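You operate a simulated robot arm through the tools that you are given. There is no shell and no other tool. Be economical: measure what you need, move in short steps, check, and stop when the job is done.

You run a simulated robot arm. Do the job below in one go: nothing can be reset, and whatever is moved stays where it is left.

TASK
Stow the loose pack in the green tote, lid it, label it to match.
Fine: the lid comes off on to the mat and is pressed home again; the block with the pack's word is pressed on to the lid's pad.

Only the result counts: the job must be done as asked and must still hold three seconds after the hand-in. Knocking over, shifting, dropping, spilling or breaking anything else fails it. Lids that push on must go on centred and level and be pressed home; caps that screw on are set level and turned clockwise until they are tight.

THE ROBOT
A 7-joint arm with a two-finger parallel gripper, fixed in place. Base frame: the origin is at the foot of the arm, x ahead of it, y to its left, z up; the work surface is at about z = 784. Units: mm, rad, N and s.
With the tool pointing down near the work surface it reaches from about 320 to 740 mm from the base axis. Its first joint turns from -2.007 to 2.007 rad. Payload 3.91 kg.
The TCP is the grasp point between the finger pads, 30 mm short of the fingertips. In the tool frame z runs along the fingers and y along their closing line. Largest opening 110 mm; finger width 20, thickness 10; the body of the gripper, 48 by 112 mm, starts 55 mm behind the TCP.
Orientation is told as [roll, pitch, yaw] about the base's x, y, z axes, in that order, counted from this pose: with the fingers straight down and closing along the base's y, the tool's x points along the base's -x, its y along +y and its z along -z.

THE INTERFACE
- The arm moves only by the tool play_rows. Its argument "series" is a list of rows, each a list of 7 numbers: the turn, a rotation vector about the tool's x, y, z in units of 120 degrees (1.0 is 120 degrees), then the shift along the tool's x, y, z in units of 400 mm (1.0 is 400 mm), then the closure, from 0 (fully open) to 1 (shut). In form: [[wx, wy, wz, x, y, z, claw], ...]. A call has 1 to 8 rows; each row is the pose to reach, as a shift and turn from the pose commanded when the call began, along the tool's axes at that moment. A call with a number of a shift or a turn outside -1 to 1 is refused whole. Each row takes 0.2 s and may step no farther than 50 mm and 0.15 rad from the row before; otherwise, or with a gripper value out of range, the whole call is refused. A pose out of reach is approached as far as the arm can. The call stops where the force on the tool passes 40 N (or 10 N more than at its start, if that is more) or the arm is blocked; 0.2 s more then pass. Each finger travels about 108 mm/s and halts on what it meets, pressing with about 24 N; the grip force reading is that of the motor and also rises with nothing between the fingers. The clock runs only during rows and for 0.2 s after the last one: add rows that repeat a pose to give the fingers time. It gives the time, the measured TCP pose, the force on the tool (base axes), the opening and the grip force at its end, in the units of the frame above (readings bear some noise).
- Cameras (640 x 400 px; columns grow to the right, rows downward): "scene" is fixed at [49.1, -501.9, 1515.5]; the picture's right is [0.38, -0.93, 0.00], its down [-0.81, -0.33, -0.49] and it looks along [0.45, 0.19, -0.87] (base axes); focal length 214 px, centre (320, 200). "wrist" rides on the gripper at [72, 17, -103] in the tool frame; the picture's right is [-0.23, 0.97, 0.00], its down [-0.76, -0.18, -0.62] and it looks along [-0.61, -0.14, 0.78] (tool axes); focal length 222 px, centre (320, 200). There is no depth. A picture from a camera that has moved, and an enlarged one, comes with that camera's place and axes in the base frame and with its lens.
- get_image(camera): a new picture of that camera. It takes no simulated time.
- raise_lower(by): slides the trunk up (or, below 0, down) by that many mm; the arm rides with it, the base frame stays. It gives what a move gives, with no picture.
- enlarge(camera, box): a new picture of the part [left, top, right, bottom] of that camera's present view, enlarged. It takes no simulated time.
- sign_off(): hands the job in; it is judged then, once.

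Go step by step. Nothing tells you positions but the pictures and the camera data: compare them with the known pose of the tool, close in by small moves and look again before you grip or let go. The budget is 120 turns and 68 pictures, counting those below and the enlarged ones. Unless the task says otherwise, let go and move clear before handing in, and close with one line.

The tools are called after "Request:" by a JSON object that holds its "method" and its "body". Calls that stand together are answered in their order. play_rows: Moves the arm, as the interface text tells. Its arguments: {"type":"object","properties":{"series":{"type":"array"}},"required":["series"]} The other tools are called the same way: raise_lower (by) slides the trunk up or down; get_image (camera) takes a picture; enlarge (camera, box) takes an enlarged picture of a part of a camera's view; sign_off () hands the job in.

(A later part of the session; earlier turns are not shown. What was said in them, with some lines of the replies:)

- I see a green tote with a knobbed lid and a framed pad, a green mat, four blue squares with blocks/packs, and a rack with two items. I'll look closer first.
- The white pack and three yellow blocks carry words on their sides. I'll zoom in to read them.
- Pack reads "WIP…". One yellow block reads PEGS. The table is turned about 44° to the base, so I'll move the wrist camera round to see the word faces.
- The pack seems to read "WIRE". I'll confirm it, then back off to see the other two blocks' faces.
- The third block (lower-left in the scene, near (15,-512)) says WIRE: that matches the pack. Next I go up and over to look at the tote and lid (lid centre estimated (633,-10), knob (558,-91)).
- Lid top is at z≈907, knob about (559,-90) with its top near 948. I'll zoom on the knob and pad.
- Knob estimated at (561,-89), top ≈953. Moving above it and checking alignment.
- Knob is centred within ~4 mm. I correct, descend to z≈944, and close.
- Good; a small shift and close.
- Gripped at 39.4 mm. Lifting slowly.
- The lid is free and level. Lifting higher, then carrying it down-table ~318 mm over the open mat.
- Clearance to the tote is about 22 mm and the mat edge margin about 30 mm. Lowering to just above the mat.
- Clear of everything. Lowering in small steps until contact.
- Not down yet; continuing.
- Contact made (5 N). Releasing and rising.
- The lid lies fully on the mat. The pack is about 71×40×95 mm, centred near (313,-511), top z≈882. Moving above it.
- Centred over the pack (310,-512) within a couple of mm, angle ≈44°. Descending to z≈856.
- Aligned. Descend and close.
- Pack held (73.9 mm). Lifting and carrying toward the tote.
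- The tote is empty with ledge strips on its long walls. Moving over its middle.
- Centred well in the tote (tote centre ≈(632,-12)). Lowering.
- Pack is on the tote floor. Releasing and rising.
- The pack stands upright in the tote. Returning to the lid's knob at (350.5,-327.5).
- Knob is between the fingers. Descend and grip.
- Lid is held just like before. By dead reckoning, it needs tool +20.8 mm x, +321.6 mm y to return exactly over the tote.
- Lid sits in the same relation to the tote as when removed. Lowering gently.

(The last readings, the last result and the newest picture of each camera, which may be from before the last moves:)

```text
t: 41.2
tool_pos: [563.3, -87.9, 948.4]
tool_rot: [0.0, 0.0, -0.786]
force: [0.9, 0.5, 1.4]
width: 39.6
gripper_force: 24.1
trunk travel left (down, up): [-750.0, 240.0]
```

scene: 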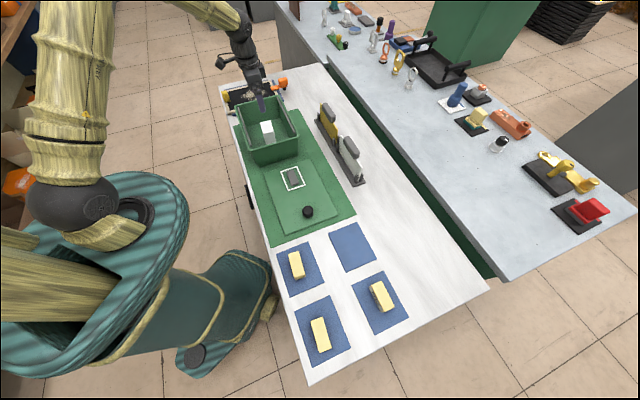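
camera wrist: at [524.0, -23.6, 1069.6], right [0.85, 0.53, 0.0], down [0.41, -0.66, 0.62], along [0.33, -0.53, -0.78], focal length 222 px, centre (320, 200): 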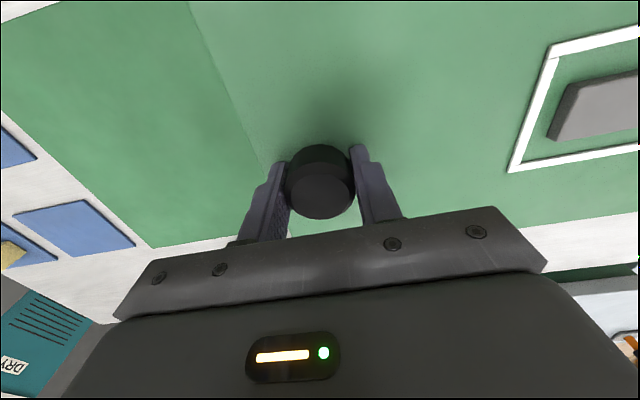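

Request:
{"method": "play_rows", "body": {"series": [[0, 0, 0, 0, 0, 0.004, 1], [0, 0, 0, 0, 0, 0.008, 1], [0, 0, 0, 0, 0, 0.012, 1]]}}

Request:
{"method": "enlarge", "body": {"camera": "scene", "box": [215, 75, 325, 170]}}

```text
t: 42.0
tool_pos: [563.4, -89.3, 945.1]
tool_rot: [0.003, -0.003, -0.786]
force: [1.7, 1.4, 13.2]
width: 39.4
gripper_force: 24.0
trunk travel left (down, up): [-750.0, 240.0]
```

```text
4.21 times, centred on (270, 122) of scene
camera zoom: at [49.1, -501.9, 1515.5], right [0.38, -0.93, 0.0], down [-0.81, -0.33, -0.49], along [0.45, 0.19, -0.87], focal length 903 px, centre (530, 526)
```

zoom: 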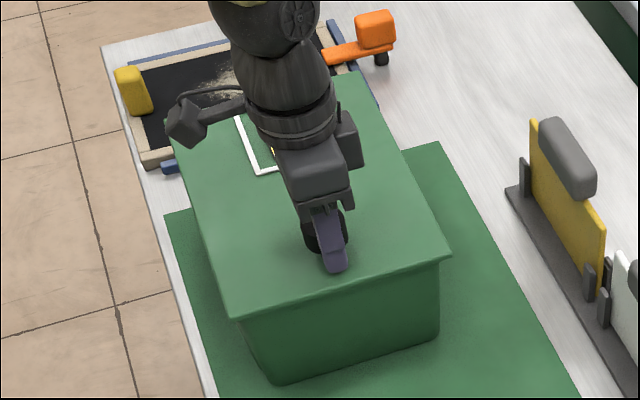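

Lid appears seated. Release, rise, and inspect levelness.

Request:
{"method": "play_rows", "body": {"series": [[0, 0, 0, 0, 0, 0, 0.4], [0, 0, 0, 0, 0, 0, 0.0], [0, 0, 0, 0, 0, 0, 0], [0, 0, 0, 0, 0, -0.06, 0], [0, 0, 0, 0.04, -0.03, -0.16, 0.5], [0, 0, 0, 0.1, -0.05, -0.26, 1], [0, 0, 0, 0.2, -0.05, -0.26, 1]]}}

Request:
{"method": "get_image", "body": {"camera": "wrist"}}

Request:
{"method": "enlarge", "body": {"camera": "scene", "box": [235, 85, 315, 170]}}

```text
t: 43.6
tool_pos: [489.5, -44.9, 1049.3]
tool_rot: [0.001, -0.001, -0.784]
force: [0.1, -0.5, 0.2]
width: 0.2
gripper_force: 23.8
trunk travel left (down, up): [-750.0, 240.0]
```

```text
26 pictures are left
camera wrist: at [450.5, 17.2, 1154.5], right [0.85, 0.53, 0.0], down [0.41, -0.66, 0.62], along [0.33, -0.53, -0.78], focal length 222 px, centre (320, 200)
```

wrist: 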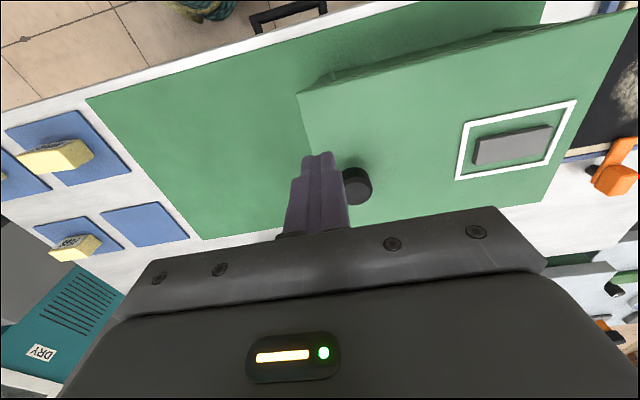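

```text
4.71 times, centred on (275, 128) of scene
camera zoom: at [49.1, -501.9, 1515.5], right [0.38, -0.93, 0.0], down [-0.81, -0.33, -0.49], along [0.45, 0.19, -0.87], focal length 1009 px, centre (532, 541)
```

zoom: 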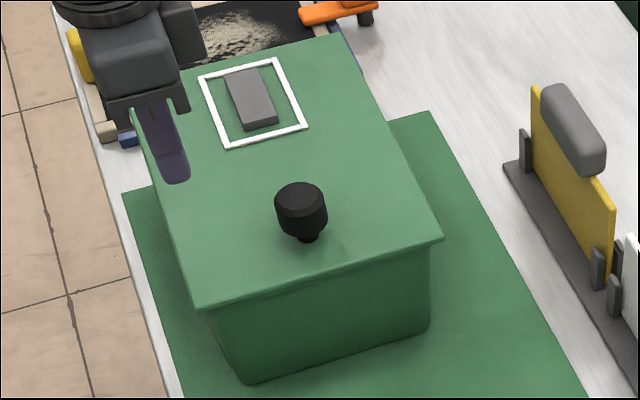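

Lid looks seated; the far end may be ~1–2 mm proud. I'll press on the lid's centre with closed fingers.

Request:
{"method": "play_rows", "body": {"series": [[0, 0, 0, -0.065, 0.1, 0, 1], [0, 0, 0, -0.13, 0.2, 0.02, 1], [0, 0, 0, -0.194, 0.31, 0.08, 1], [0, 0, 0, -0.194, 0.31, 0.18, 1], [0, 0, 0, -0.194, 0.31, 0.25, 1], [0, 0, 0, -0.194, 0.31, 0.265, 1], [0, 0, 0, -0.194, 0.31, 0.275, 1]]}}

```text
refused: row 3 steps farther than a row can; nothing moved
```

Request:
{"method": "play_rows", "body": {"series": [[0, 0, 0, -0.05, 0.08, 0, 1], [0, 0, 0, -0.1, 0.16, 0.02, 1], [0, 0, 0, -0.15, 0.24, 0.06, 1], [0, 0, 0, -0.194, 0.31, 0.12, 1], [0, 0, 0, -0.194, 0.31, 0.2, 1], [0, 0, 0, -0.194, 0.31, 0.25, 1], [0, 0, 0, -0.194, 0.31, 0.265, 1]]}}

```text
t: 45.2
tool_pos: [637.0, -14.9, 943.2]
tool_rot: [0.001, -0.002, -0.784]
force: [0.1, 0.5, 5.4]
width: 0.0
gripper_force: 23.7
trunk travel left (down, up): [-750.0, 240.0]
```

Contact at tip z≈913. Pressing harder.

Request:
{"method": "play_rows", "body": {"series": [[0, 0, 0, 0, 0, 0.004, 1], [0, 0, 0, 0, 0, 0.008, 1], [0, 0, 0, 0, 0, 0.012, 1], [0, 0, 0, 0, 0, 0.016, 1], [0, 0, 0, 0, 0, 0.02, 1], [0, 0, 0, 0, 0, 0.024, 1]]}}

```text
t: 46.1
tool_pos: [636.2, -15.1, 943.0]
tool_rot: [0.006, -0.009, -0.785]
force: [-9.0, -0.8, 16.1]
width: 0.1
gripper_force: 23.9
trunk travel left (down, up): [-750.0, 240.0]
stopped in row 4: the force on the tool passed its limit (the readings are from after the stop); the commanded pose is now the measured one
```

Over 40 N reached with no sink: the centre is home. I'll check the far-left region too by pressing at about (655,105), beside the frame.

Request:
{"method": "play_rows", "body": {"series": [[0, 0, 0, 0, 0, -0.07, 1], [0, 0, 0, 0.09, 0.08, -0.07, 1], [0, 0, 0, 0.178, 0.17, -0.07, 1], [0, 0, 0, 0.178, 0.245, -0.07, 1], [0, 0, 0, 0.178, 0.245, -0.02, 1], [0, 0, 0, 0.178, 0.245, -0.01, 1], [0, 0, 0, 0.178, 0.245, 0.0, 1]]}}

```text
refused: row 3 steps farther than a row can; nothing moved
```

Request:
{"method": "play_rows", "body": {"series": [[0, 0, 0, 0, 0, -0.07, 1], [0, 0, 0, 0.06, 0.08, -0.07, 1], [0, 0, 0, 0.12, 0.16, -0.07, 1], [0, 0, 0, 0.178, 0.245, -0.07, 1], [0, 0, 0, 0.178, 0.245, -0.02, 1], [0, 0, 0, 0.178, 0.245, -0.008, 1], [0, 0, 0, 0.178, 0.245, 0.0, 1]]}}

Request:
{"method": "get_image", "body": {"camera": "wrist"}}

```text
t: 47.7
tool_pos: [657.0, 104.4, 942.8]
tool_rot: [0.009, -0.011, -0.784]
force: [0.7, -0.4, 15.9]
width: 0.1
gripper_force: 24.3
trunk travel left (down, up): [-750.0, 240.0]
```

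```text
24 pictures are left
camera wrist: at [615.5, 167.8, 1048.0], right [0.85, 0.53, 0.01], down [0.4, -0.66, 0.63], along [0.34, -0.53, -0.78], focal length 222 px, centre (320, 200)
```

wrist: 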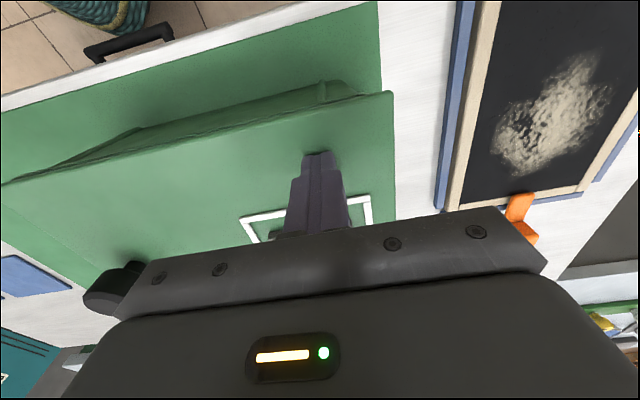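

Same height there; pressing it firmly.

Request:
{"method": "play_rows", "body": {"series": [[0, 0, 0, 0, 0, 0.004, 1], [0, 0, 0, 0, 0, 0.008, 1], [0, 0, 0, 0, 0, 0.012, 1]]}}

```text
t: 48.4
tool_pos: [656.9, 105.5, 943.2]
tool_rot: [0.013, -0.012, -0.787]
force: [-7.6, -1.4, 17.5]
width: 0.2
gripper_force: 23.7
trunk travel left (down, up): [-750.0, 240.0]
stopped in row 3: the force on the tool passed its limit (the readings are from after the stop); the commanded pose is now the measured one
```

The lid is level and home. Now up and back down-table to the WIRE block near (15,-512), correcting a slight tilt.

Request:
{"method": "play_rows", "body": {"series": [[0.0084, 0, 0, 0, 0, -0.1, 1], [0.0084, 0, 0, 0, 0, -0.22, 0.8], [0.0084, 0, 0, 0, 0, -0.32, 0.5], [0.0084, 0, 0, 0, -0.12, -0.32, 0], [0.0084, 0, 0, 0, -0.24, -0.32, 0], [0.0084, 0, 0, 0, -0.36, -0.32, 0], [0.0084, 0, 0, 0.01, -0.48, -0.32, 0], [0.0084, 0, 0, 0.02, -0.6, -0.32, 0]]}}

Request:
{"method": "play_rows", "body": {"series": [[0, 0, 0, 0, -0.12, 0, 0], [0, 0, 0, 0, -0.24, 0, 0], [0, 0, 0, 0, -0.36, 0, 0], [0, 0, 0, 0, -0.48, 0, 0], [0, 0, 0, 0.01, -0.6, 0.0, 0], [0, 0, 0, 0.02, -0.72, 0, 0], [0, 0, 0, 0.02, -0.84, 0, 0], [0, 0, 0, 0.02, -0.96, 0, 0]]}}

Request:
{"method": "play_rows", "body": {"series": [[0, 0, 0, 0, -0.12, 0.02, 0], [0, 0, 0, 0, -0.24, 0.04, 0], [0, 0, 0, 0, -0.36, 0.06, 0], [0, 0, 0, 0, -0.48, 0.08, 0], [0, 0, 0, 0, -0.58, 0.15, 0], [0, 0, 0, 0, -0.645, 0.24, 0], [0, 0, 0, 0, -0.645, 0.24, 0]]}}

Request:
{"method": "get_image", "body": {"camera": "wrist"}}

Request:
{"method": "enlarge", "body": {"camera": "scene", "box": [280, 290, 370, 370]}}

```text
t: 50.2
tool_pos: [482.5, -62.1, 1064.7]
tool_rot: [-0.005, -0.011, -0.783]
force: [-0.3, 0.4, 0.6]
width: 110.1
gripper_force: 0.0
trunk travel left (down, up): [-750.0, 240.0]
```

```text
t: 52.0
tool_pos: [203.9, -327.8, 1066.5]
tool_rot: [-0.006, -0.012, -0.785]
force: [0.2, 0.2, -0.3]
width: 110.2
gripper_force: 0.0
trunk travel left (down, up): [-750.0, 240.0]
```

```text
t: 53.6
tool_pos: [24.0, -509.7, 974.2]
tool_rot: [-0.006, -0.01, -0.786]
force: [-0.5, 0.2, -0.5]
width: 110.0
gripper_force: 0.0
trunk travel left (down, up): [-750.0, 240.0]
```

```text
23 pictures are left
camera wrist: at [-16.5, -444.4, 1079.5], right [0.85, 0.53, 0.0], down [0.41, -0.66, 0.63], along [0.33, -0.54, -0.77], focal length 222 px, centre (320, 200)
```

wrist: 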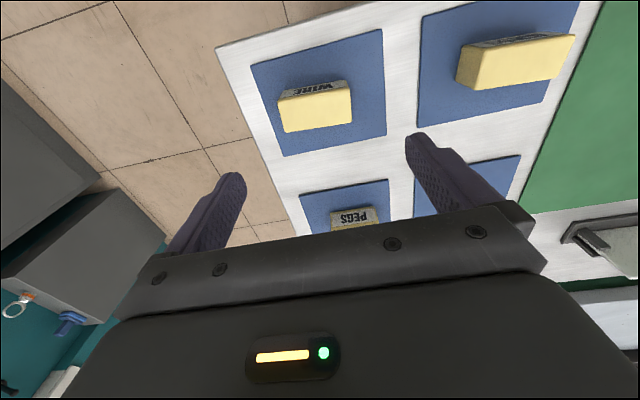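

```text
5.00 times, centred on (325, 330) of scene
camera zoom: at [49.1, -501.9, 1515.5], right [0.38, -0.93, 0.0], down [-0.81, -0.33, -0.49], along [0.45, 0.19, -0.87], focal length 1072 px, centre (295, -450)
```

zoom: 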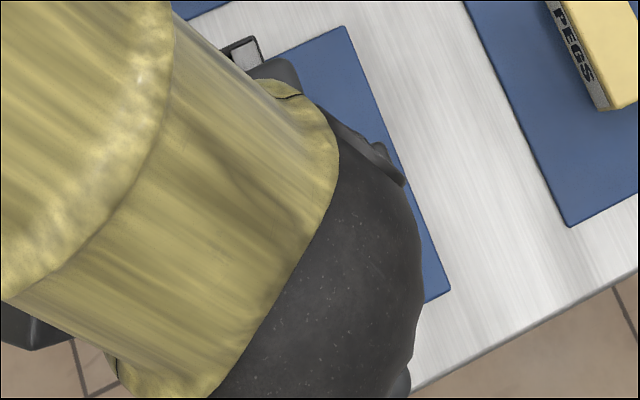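

The WIRE block (≈78×40 mm) is near (20,-516), long axis ≈40–41°. Closing in for a better look, and fixing the tilt.

Request:
{"method": "play_rows", "body": {"series": [[-0.0026, 0.0053, 0, -0.004, -0.018, 0.1, 0], [-0.0026, 0.0053, 0, -0.004, -0.018, 0.17, 0], [-0.0026, 0.0053, 0, -0.004, -0.018, 0.17, 0]]}}

Request:
{"method": "enlarge", "body": {"camera": "wrist", "box": [220, 50, 440, 190]}}

```text
t: 54.4
tool_pos: [18.3, -517.2, 906.3]
tool_rot: [-0.002, 0.002, -0.787]
force: [0.2, -0.9, 0.3]
width: 109.9
gripper_force: 0.0
trunk travel left (down, up): [-750.0, 240.0]
```

```text
2.86 times, centred on (330, 120) of wrist
camera zoom: at [-20.8, -452.5, 1011.6], right [0.85, 0.53, 0.0], down [0.41, -0.66, 0.62], along [0.33, -0.53, -0.78], focal length 635 px, centre (291, 429)
```

zoom: 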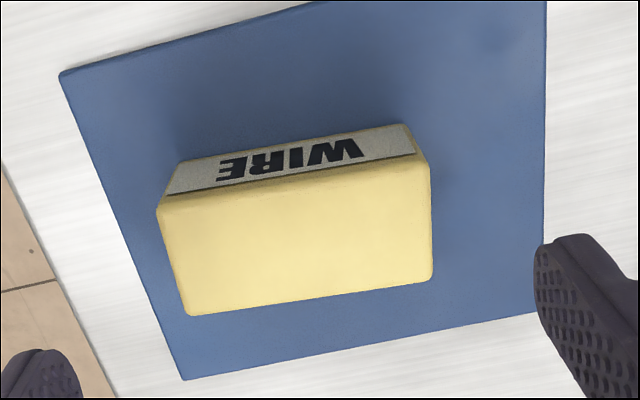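

Block measured: centre (21,-515), top z≈830, long axis 41°. Turning 4° to match, descending to z≈828 and gripping its ends.

Request:
{"method": "play_rows", "body": {"series": [[0, 0, 0.0334, -0.002, 0.009, 0.08, 0], [0, 0, 0.0334, -0.002, 0.009, 0.15, 0], [0, 0, 0.0334, -0.002, 0.009, 0.15, 0]]}}

Request:
{"method": "get_image", "body": {"camera": "wrist"}}

```text
t: 55.2
tool_pos: [22.5, -514.6, 848.4]
tool_rot: [-0.002, 0.0, -0.856]
force: [-0.2, 0.2, -0.4]
width: 109.9
gripper_force: 0.1
trunk travel left (down, up): [-750.0, 240.0]
```

```text
20 pictures are left
camera wrist: at [-12.3, -449.5, 953.0], right [0.88, 0.47, 0.0], down [0.37, -0.69, 0.62], along [0.29, -0.55, -0.78], focal length 222 px, centre (320, 200)
```

wrist: 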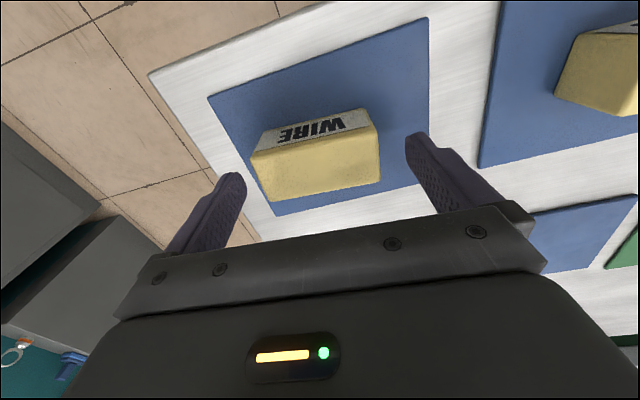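

Nearly centred; nudge +3 mm along tool x, descend 20 mm and close.

Request:
{"method": "play_rows", "body": {"series": [[0, 0, 0, 0.007, -0.002, 0.025, 0], [0, 0, 0, 0.007, -0.002, 0.05, 0], [0, 0, 0, 0.007, -0.002, 0.05, 0.3], [0, 0, 0, 0.007, -0.002, 0.05, 1], [0, 0, 0, 0.007, -0.002, 0.05, 1], [0, 0, 0, 0.007, -0.002, 0.05, 1]]}}

Request:
{"method": "play_rows", "body": {"series": [[0, 0, 0, 0, 0, -0.08, 1], [0, 0, 0, 0, 0, -0.2, 1], [0, 0, 0, 0, 0, -0.32, 1], [0, 0, 0, 0, 0, -0.44, 1], [0, 0, 0, 0, 0, -0.56, 1]]}}

Request:
{"method": "get_image", "body": {"camera": "wrist"}}

```text
t: 56.6
tool_pos: [20.3, -514.5, 826.0]
tool_rot: [-0.001, -0.001, -0.855]
force: [-0.6, 0.5, -0.5]
width: 77.3
gripper_force: 24.5
trunk travel left (down, up): [-750.0, 240.0]
```

```text
t: 57.8
tool_pos: [21.1, -510.3, 1050.2]
tool_rot: [-0.003, 0.001, -0.856]
force: [0.4, -0.4, 0.3]
width: 77.5
gripper_force: 24.2
trunk travel left (down, up): [-750.0, 240.0]
```

```text
19 pictures are left
camera wrist: at [-14.6, -444.1, 1155.7], right [0.88, 0.47, 0.0], down [0.37, -0.69, 0.62], along [0.29, -0.55, -0.78], focal length 222 px, centre (320, 200)
```

wrist: 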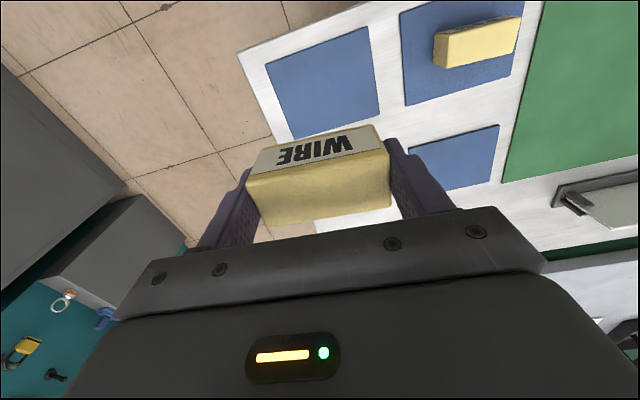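

Block held squarely. Heading to the lid; rotating to the pad's angle (~43.5°). I'll stop ~150 mm short to re-measure the pad.

Request:
{"method": "play_rows", "body": {"series": [[0, 0, -0.003, -0.005, 0.12, 0, 1], [0, 0, -0.006, -0.01, 0.24, 0, 1], [0, 0, -0.009, -0.016, 0.36, 0, 1], [0, 0, -0.012, -0.022, 0.48, 0, 1], [0, 0, -0.015, -0.027, 0.6, 0, 1], [0, 0, -0.018, -0.032, 0.72, 0, 1], [0, 0, -0.021, -0.038, 0.84, 0, 1], [0, 0, -0.021, -0.043, 0.96, 0, 1]]}}

Request:
{"method": "play_rows", "body": {"series": [[0, 0, 0, -0.01, 0.1035, 0, 1], [0, 0, 0, -0.02, 0.207, 0, 1], [0, 0, 0, -0.03, 0.3105, 0, 1], [0, 0, 0, -0.04, 0.414, 0, 1], [0, 0, 0, -0.05, 0.5175, 0, 1], [0, 0, 0, -0.06, 0.621, 0, 1], [0, 0, 0, -0.07, 0.7245, 0, 1], [0, 0, 0, -0.075, 0.828, 0, 1]]}}

Request:
{"method": "get_image", "body": {"camera": "wrist"}}

```text
t: 59.6
tool_pos: [324.8, -271.3, 1050.0]
tool_rot: [-0.001, -0.001, -0.812]
force: [0.6, 0.4, -0.8]
width: 77.3
gripper_force: 24.5
trunk travel left (down, up): [-750.0, 240.0]
```

```text
t: 61.4
tool_pos: [586.1, -66.1, 1047.3]
tool_rot: [-0.001, -0.001, -0.813]
force: [0.8, 0.6, -0.4]
width: 77.6
gripper_force: 23.8
trunk travel left (down, up): [-750.0, 240.0]
```

```text
18 pictures are left
camera wrist: at [547.6, -1.3, 1153.3], right [0.86, 0.51, 0.0], down [0.4, -0.67, 0.62], along [0.31, -0.54, -0.78], focal length 222 px, centre (320, 200)
```

wrist: 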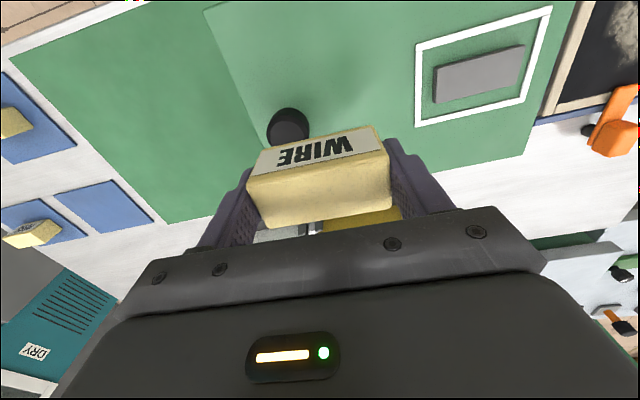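

Request:
{"method": "enlarge", "body": {"camera": "wrist", "box": [400, 0, 560, 140]}}

Request:
{"method": "enlarge", "body": {"camera": "wrist", "box": [230, 115, 410, 235]}}

```text
2.86 times, centred on (480, 70) of wrist
camera zoom: at [547.6, -1.3, 1153.3], right [0.86, 0.51, 0.0], down [0.4, -0.67, 0.62], along [0.31, -0.54, -0.78], focal length 635 px, centre (-137, 571)
```

zoom: 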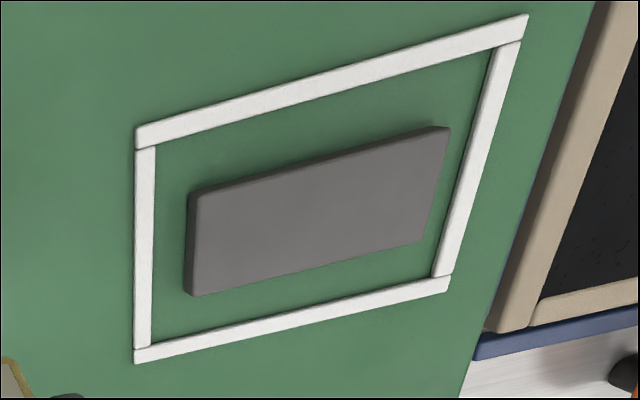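

```text
3.33 times, centred on (320, 175) of wrist
camera zoom: at [547.6, -1.3, 1153.3], right [0.86, 0.51, 0.0], down [0.4, -0.67, 0.62], along [0.31, -0.54, -0.78], focal length 740 px, centre (320, 283)
```

zoom: 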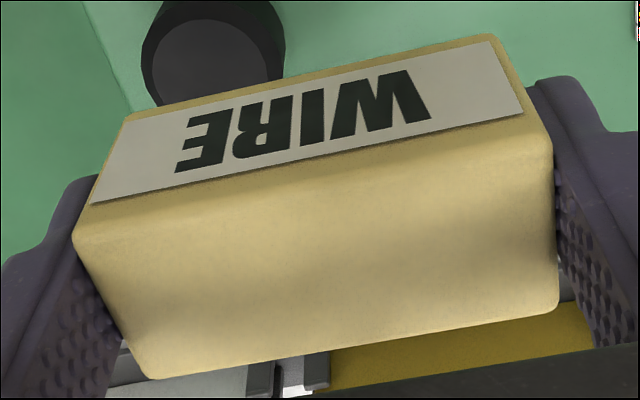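

Pad centre ≈(693,38), top z≈919; block is ~4 mm off the TCP along tool −x. Moving to hover ~20 mm above it, then comparing views.

Request:
{"method": "play_rows", "body": {"series": [[0, 0, 0, 0.004, 0.1, 0, 1], [0, 0, 0, 0.008, 0.2, 0, 1], [0, 0, 0, 0.012, 0.3, 0.03, 1], [0, 0, 0, 0.015, 0.373, 0.09, 1], [0, 0, 0, 0.015, 0.373, 0.16, 1], [0, 0, 0, 0.015, 0.373, 0.165, 1]]}}

Request:
{"method": "enlarge", "body": {"camera": "wrist", "box": [200, 60, 440, 240]}}

Request:
{"method": "enlarge", "body": {"camera": "scene", "box": [230, 75, 300, 130]}}

```text
t: 62.8
tool_pos: [684.8, 40.7, 982.4]
tool_rot: [-0.004, 0.001, -0.812]
force: [-0.3, 0.1, -0.5]
width: 77.5
gripper_force: 23.8
trunk travel left (down, up): [-750.0, 240.0]
```

```text
2.22 times, centred on (320, 150) of wrist
camera zoom: at [646.8, 104.2, 1087.4], right [0.86, 0.51, 0.0], down [0.4, -0.67, 0.62], along [0.31, -0.54, -0.78], focal length 494 px, centre (320, 311)
```

zoom: 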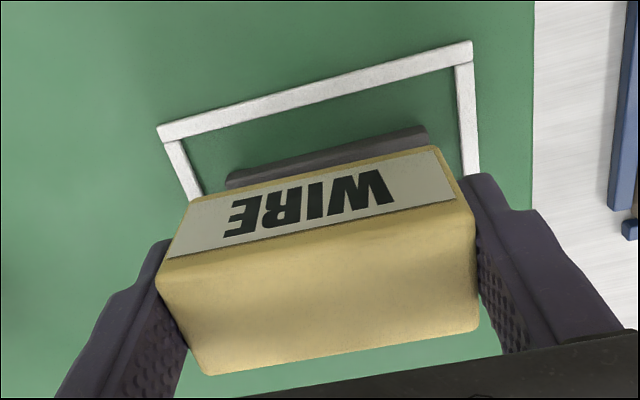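

```text
7.27 times, centred on (265, 102) of scene
camera zoom: at [49.1, -501.9, 1515.5], right [0.38, -0.93, 0.0], down [-0.81, -0.33, -0.49], along [0.45, 0.19, -0.87], focal length 1560 px, centre (720, 909)
```

zoom: 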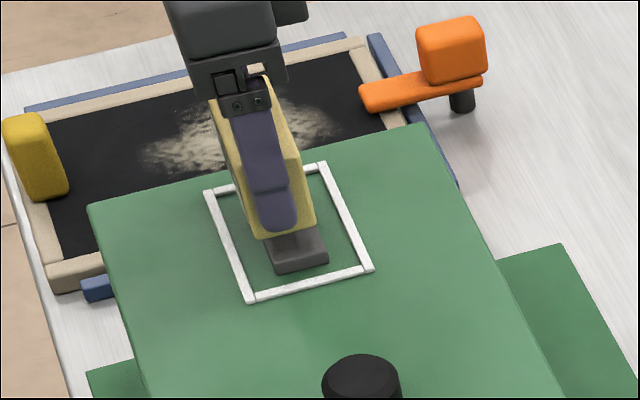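

Relative to the pad, the block needs about +5 mm along tool y and −4.6 mm along tool x. Applying and lowering to a few mm above.

Request:
{"method": "play_rows", "body": {"series": [[0, 0, 0, -0.0115, 0.0125, 0, 1], [0, 0, 0, -0.0115, 0.0125, 0.02, 1], [0, 0, 0, -0.0115, 0.0125, 0.035, 1], [0, 0, 0, -0.0115, 0.0125, 0.035, 1]]}}

Request:
{"method": "enlarge", "body": {"camera": "wrist", "box": [200, 60, 440, 240]}}

Request:
{"method": "enlarge", "body": {"camera": "scene", "box": [230, 75, 300, 130]}}

```text
t: 63.8
tool_pos: [694.1, 38.9, 969.1]
tool_rot: [-0.001, 0.001, -0.811]
force: [0.4, 0.6, 0.0]
width: 77.3
gripper_force: 23.5
trunk travel left (down, up): [-750.0, 240.0]
```

```text
2.22 times, centred on (320, 150) of wrist
camera zoom: at [654.7, 104.4, 1073.3], right [0.86, 0.51, 0.0], down [0.4, -0.67, 0.62], along [0.31, -0.54, -0.78], focal length 494 px, centre (320, 311)
```

zoom: 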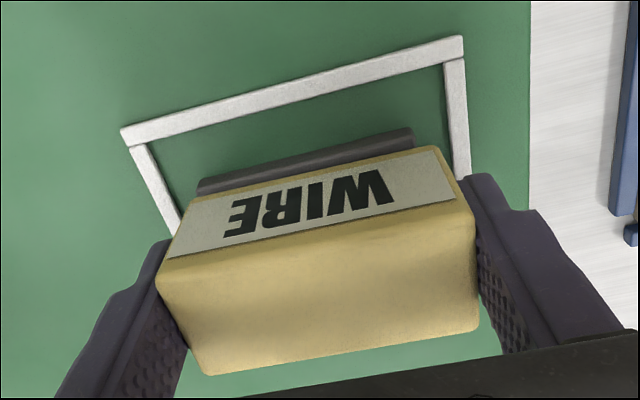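

```text
7.27 times, centred on (265, 102) of scene
camera zoom: at [49.1, -501.9, 1515.5], right [0.38, -0.93, 0.0], down [-0.81, -0.33, -0.49], along [0.45, 0.19, -0.87], focal length 1560 px, centre (720, 909)
```

zoom: 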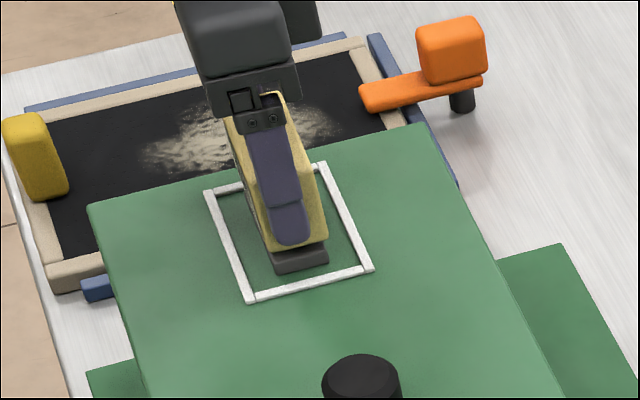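

Nearly aligned: correcting −2 mm y, +1 mm x and ~0.7° then lowering to contact.

Request:
{"method": "play_rows", "body": {"series": [[0, 0, -0.0058, 0.0025, -0.005, 0.003, 1], [0, 0, -0.0058, 0.0025, -0.005, 0.008, 1], [0, 0, -0.0058, 0.0025, -0.005, 0.013, 1], [0, 0, -0.0058, 0.0025, -0.005, 0.018, 1], [0, 0, -0.0058, 0.0025, -0.005, 0.022, 1], [0, 0, -0.0058, 0.0025, -0.005, 0.026, 1]]}}

```text
t: 65.2
tool_pos: [691.8, 40.1, 958.4]
tool_rot: [-0.001, 0.0, -0.8]
force: [0.5, -0.2, 2.0]
width: 77.5
gripper_force: 23.9
trunk travel left (down, up): [-750.0, 240.0]
```

Just touching. Check the views before pressing.

Request:
{"method": "enlarge", "body": {"camera": "scene", "box": [240, 85, 290, 125]}}

Request:
{"method": "enlarge", "body": {"camera": "wrist", "box": [200, 60, 440, 240]}}

```text
10.00 times, centred on (265, 105) of scene
camera zoom: at [49.1, -501.9, 1515.5], right [0.38, -0.93, 0.0], down [-0.81, -0.33, -0.49], along [0.45, 0.19, -0.87], focal length 2145 px, centre (870, 1150)
```

zoom: 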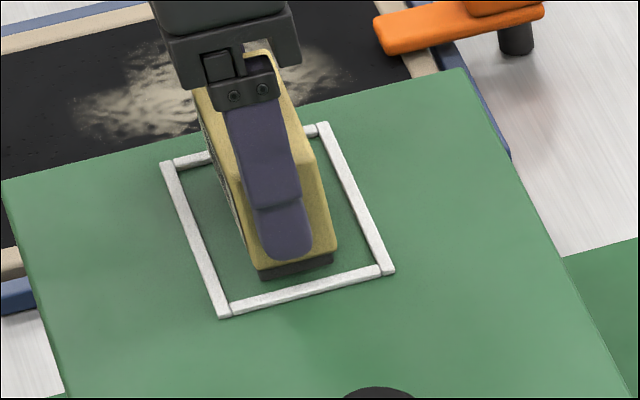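

```text
2.22 times, centred on (320, 150) of wrist
camera zoom: at [651.8, 103.1, 1063.8], right [0.86, 0.52, 0.0], down [0.4, -0.67, 0.62], along [0.32, -0.53, -0.78], focal length 494 px, centre (320, 311)
```

zoom: 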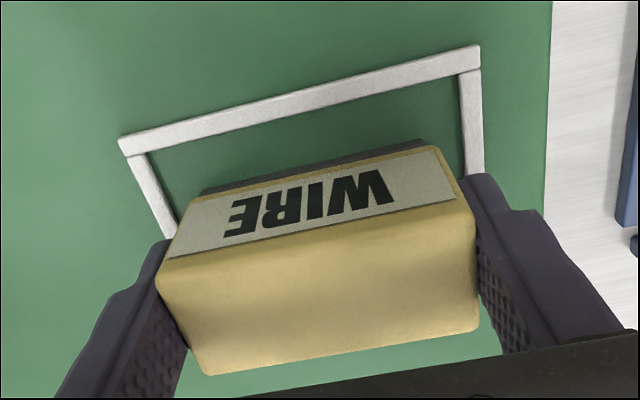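

Block sits centred over the pad. Pressing down.

Request:
{"method": "play_rows", "body": {"series": [[0, 0, 0, 0, 0, 0.004, 1], [0, 0, 0, 0, 0, 0.008, 1], [0, 0, 0, 0, 0, 0.012, 1], [0, 0, 0, 0, 0, 0.016, 1], [0, 0, 0, 0, 0, 0.02, 1], [0, 0, 0, 0, 0, 0.024, 1]]}}

```text
t: 66.6
tool_pos: [690.1, 39.8, 949.3]
tool_rot: [0.0, -0.002, -0.801]
force: [5.1, 3.4, 21.5]
width: 77.7
gripper_force: 24.5
trunk travel left (down, up): [-750.0, 240.0]
```

Force up to 21 N. Now release straight, rise, and look.

Request:
{"method": "play_rows", "body": {"series": [[0, 0, 0, 0, 0, -0.004, 0.25], [0, 0, 0, 0, 0, -0.004, 0.1], [0, 0, 0, 0, 0, -0.004, 0.0], [0, 0, 0, 0, 0, -0.06, 0], [0, 0, 0, 0, 0, -0.16, 0], [0, 0, 0, 0, 0, -0.26, 0]]}}

Request:
{"method": "enlarge", "body": {"camera": "wrist", "box": [200, 20, 440, 200]}}

Request:
{"method": "enlarge", "body": {"camera": "scene", "box": [230, 75, 310, 140]}}

```text
t: 68.0
tool_pos: [691.6, 37.1, 1053.8]
tool_rot: [-0.003, 0.0, -0.8]
force: [0.2, -0.3, -0.8]
width: 110.0
gripper_force: 0.1
trunk travel left (down, up): [-750.0, 240.0]
```

```text
2.22 times, centred on (320, 110) of wrist
camera zoom: at [652.4, 101.6, 1158.9], right [0.86, 0.52, 0.0], down [0.4, -0.67, 0.62], along [0.32, -0.53, -0.78], focal length 494 px, centre (320, 400)
```

zoom: 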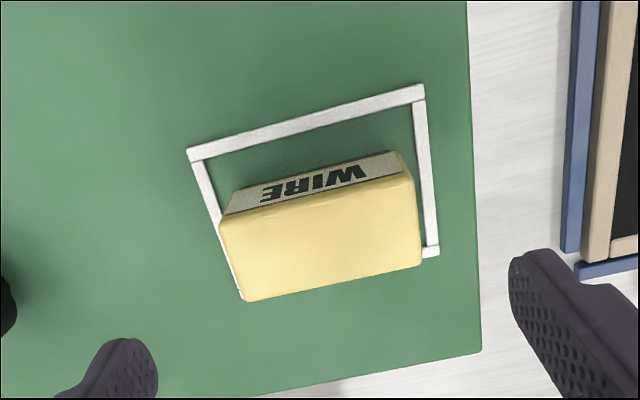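

```text
6.15 times, centred on (270, 108) of scene
camera zoom: at [49.1, -501.9, 1515.5], right [0.38, -0.93, 0.0], down [-0.81, -0.33, -0.49], along [0.45, 0.19, -0.87], focal length 1320 px, centre (628, 769)
```

zoom: 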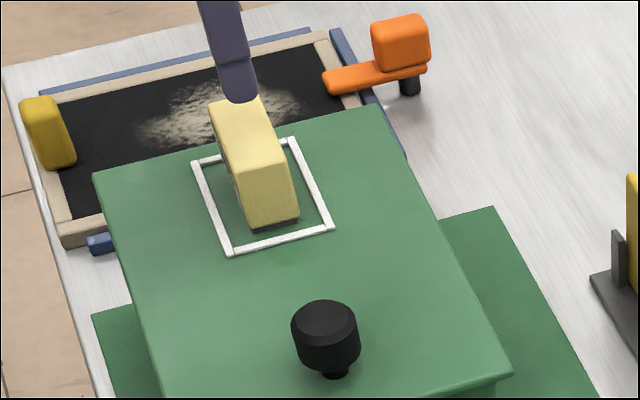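

The block stands on the pad, squared in the frame. Now press its top firmly with closed fingers.

Request:
{"method": "play_rows", "body": {"series": [[0, 0, 0, -0.01, 0, 0, 0.5], [0, 0, 0, -0.01, 0, 0, 1], [0, 0, 0, -0.01, 0, 0, 1], [0, 0, 0, -0.01, 0, 0.06, 1], [0, 0, 0, -0.01, 0, 0.11, 1], [0, 0, 0, -0.01, 0, 0.13, 1], [0, 0, 0, -0.01, 0, 0.14, 1], [0, 0, 0, -0.01, 0, 0.15, 1]]}}

```text
t: 69.8
tool_pos: [693.7, 37.5, 994.1]
tool_rot: [0.001, -0.001, -0.798]
force: [-0.4, -1.0, 9.5]
width: 0.1
gripper_force: 23.8
trunk travel left (down, up): [-750.0, 240.0]
```

Request:
{"method": "play_rows", "body": {"series": [[0, 0, 0, 0, 0, 0.003, 1], [0, 0, 0, 0, 0, 0.006, 1], [0, 0, 0, 0, 0, 0.009, 1], [0, 0, 0, 0, 0, 0.012, 1], [0, 0, 0, 0, 0, 0.012, 1]]}}

```text
t: 71.0
tool_pos: [692.9, 37.1, 993.9]
tool_rot: [0.006, -0.006, -0.8]
force: [7.8, -1.7, 38.2]
width: 0.1
gripper_force: 24.0
trunk travel left (down, up): [-750.0, 240.0]
```

38 N with no sink: block pressed home. I'll rise and also press on the knob (562,-88) to make sure the near end of the lid is home.

Request:
{"method": "play_rows", "body": {"series": [[0, 0, 0, 0, 0, -0.08, 1], [0, 0, 0, 0, -0.11, -0.08, 1], [0, 0, 0, 0, -0.22, -0.08, 1], [0, 0, 0, 0, -0.33, -0.08, 1], [0, 0, 0, 0.004, -0.4525, -0.06, 1], [0, 0, 0, 0.004, -0.4525, 0.0, 1], [0, 0, 0, 0.004, -0.4525, 0.012, 1]]}}

Request:
{"method": "enlarge", "body": {"camera": "scene", "box": [225, 75, 325, 170]}}

```text
t: 72.6
tool_pos: [563.1, -86.5, 985.9]
tool_rot: [0.003, -0.004, -0.797]
force: [1.7, 3.5, 19.3]
width: 0.2
gripper_force: 24.3
trunk travel left (down, up): [-750.0, 240.0]
```

```text
4.21 times, centred on (275, 122) of scene
camera zoom: at [49.1, -501.9, 1515.5], right [0.38, -0.93, 0.0], down [-0.81, -0.33, -0.49], along [0.45, 0.19, -0.87], focal length 903 px, centre (510, 526)
```

zoom: 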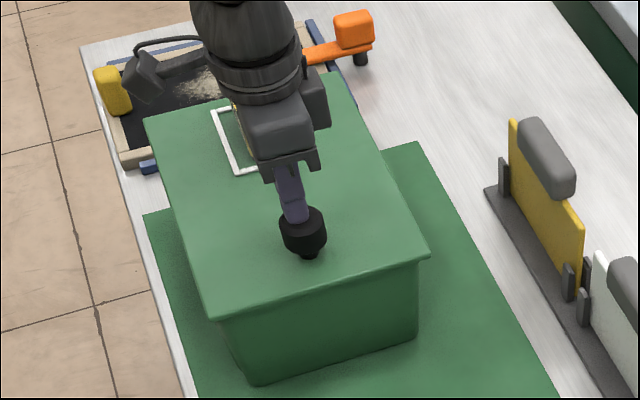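

Request:
{"method": "play_rows", "body": {"series": [[0, 0, 0, 0, 0, 0.003, 1], [0, 0, 0, 0, 0, 0.006, 1], [0, 0, 0, 0, 0, 0.008, 1]]}}

Request:
{"method": "play_rows", "body": {"series": [[0, 0, 0, 0, 0, -0.1, 1], [0, 0, 0, 0, 0, -0.2, 1], [0, 0, 0, 0.1, -0.05, -0.25, 1], [0, 0, 0, 0.2, -0.1, -0.25, 1], [0, 0, 0, 0.3, -0.12, -0.25, 1]]}}

Request:
{"method": "enlarge", "body": {"camera": "scene", "box": [225, 75, 325, 170]}}

Request:
{"method": "get_image", "body": {"camera": "scene"}}

```text
t: 73.2
tool_pos: [563.9, -86.7, 984.5]
tool_rot: [0.007, -0.006, -0.799]
force: [-7.1, 4.2, 16.8]
width: 0.0
gripper_force: 24.4
trunk travel left (down, up): [-750.0, 240.0]
stopped in row 3: the force on the tool passed its limit (the readings are from after the stop); the commanded pose is now the measured one
```

```text
t: 74.5
tool_pos: [447.0, -36.0, 1081.0]
tool_rot: [0.003, -0.005, -0.798]
force: [0.3, 0.7, 0.9]
width: 0.2
gripper_force: 24.1
trunk travel left (down, up): [-750.0, 240.0]
```

```text
4.21 times, centred on (275, 122) of scene
camera zoom: at [49.1, -501.9, 1515.5], right [0.38, -0.93, 0.0], down [-0.81, -0.33, -0.49], along [0.45, 0.19, -0.87], focal length 903 px, centre (510, 526)
```

zoom: 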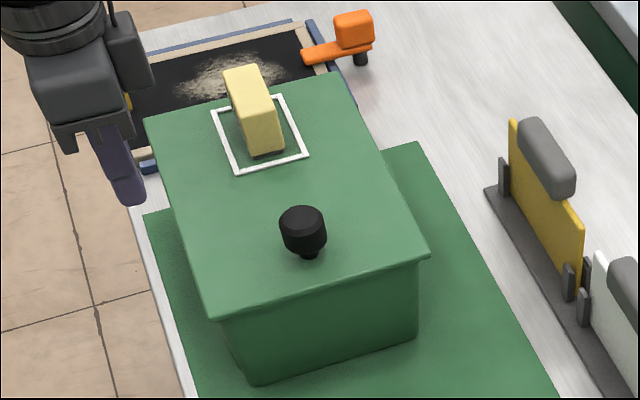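

```text
5 pictures are left
```

scene: 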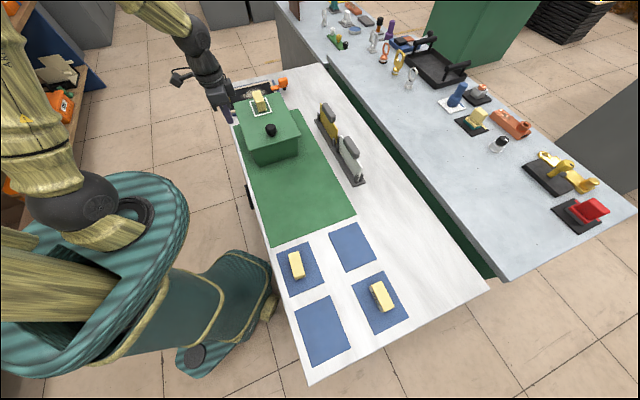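

The tote is closed level, the WIRE block stands on the pad, the gripper is clear and nothing else has moved, so I'm handing in.

Request:
{"method": "sign_off", "body": {}}

```text
The job is handed in.
```

The WIRE pack is in the green tote, the lid is pressed home, and the matching WIRE block is pressed onto the lid's pad; I've handed it in but got no verdict back.
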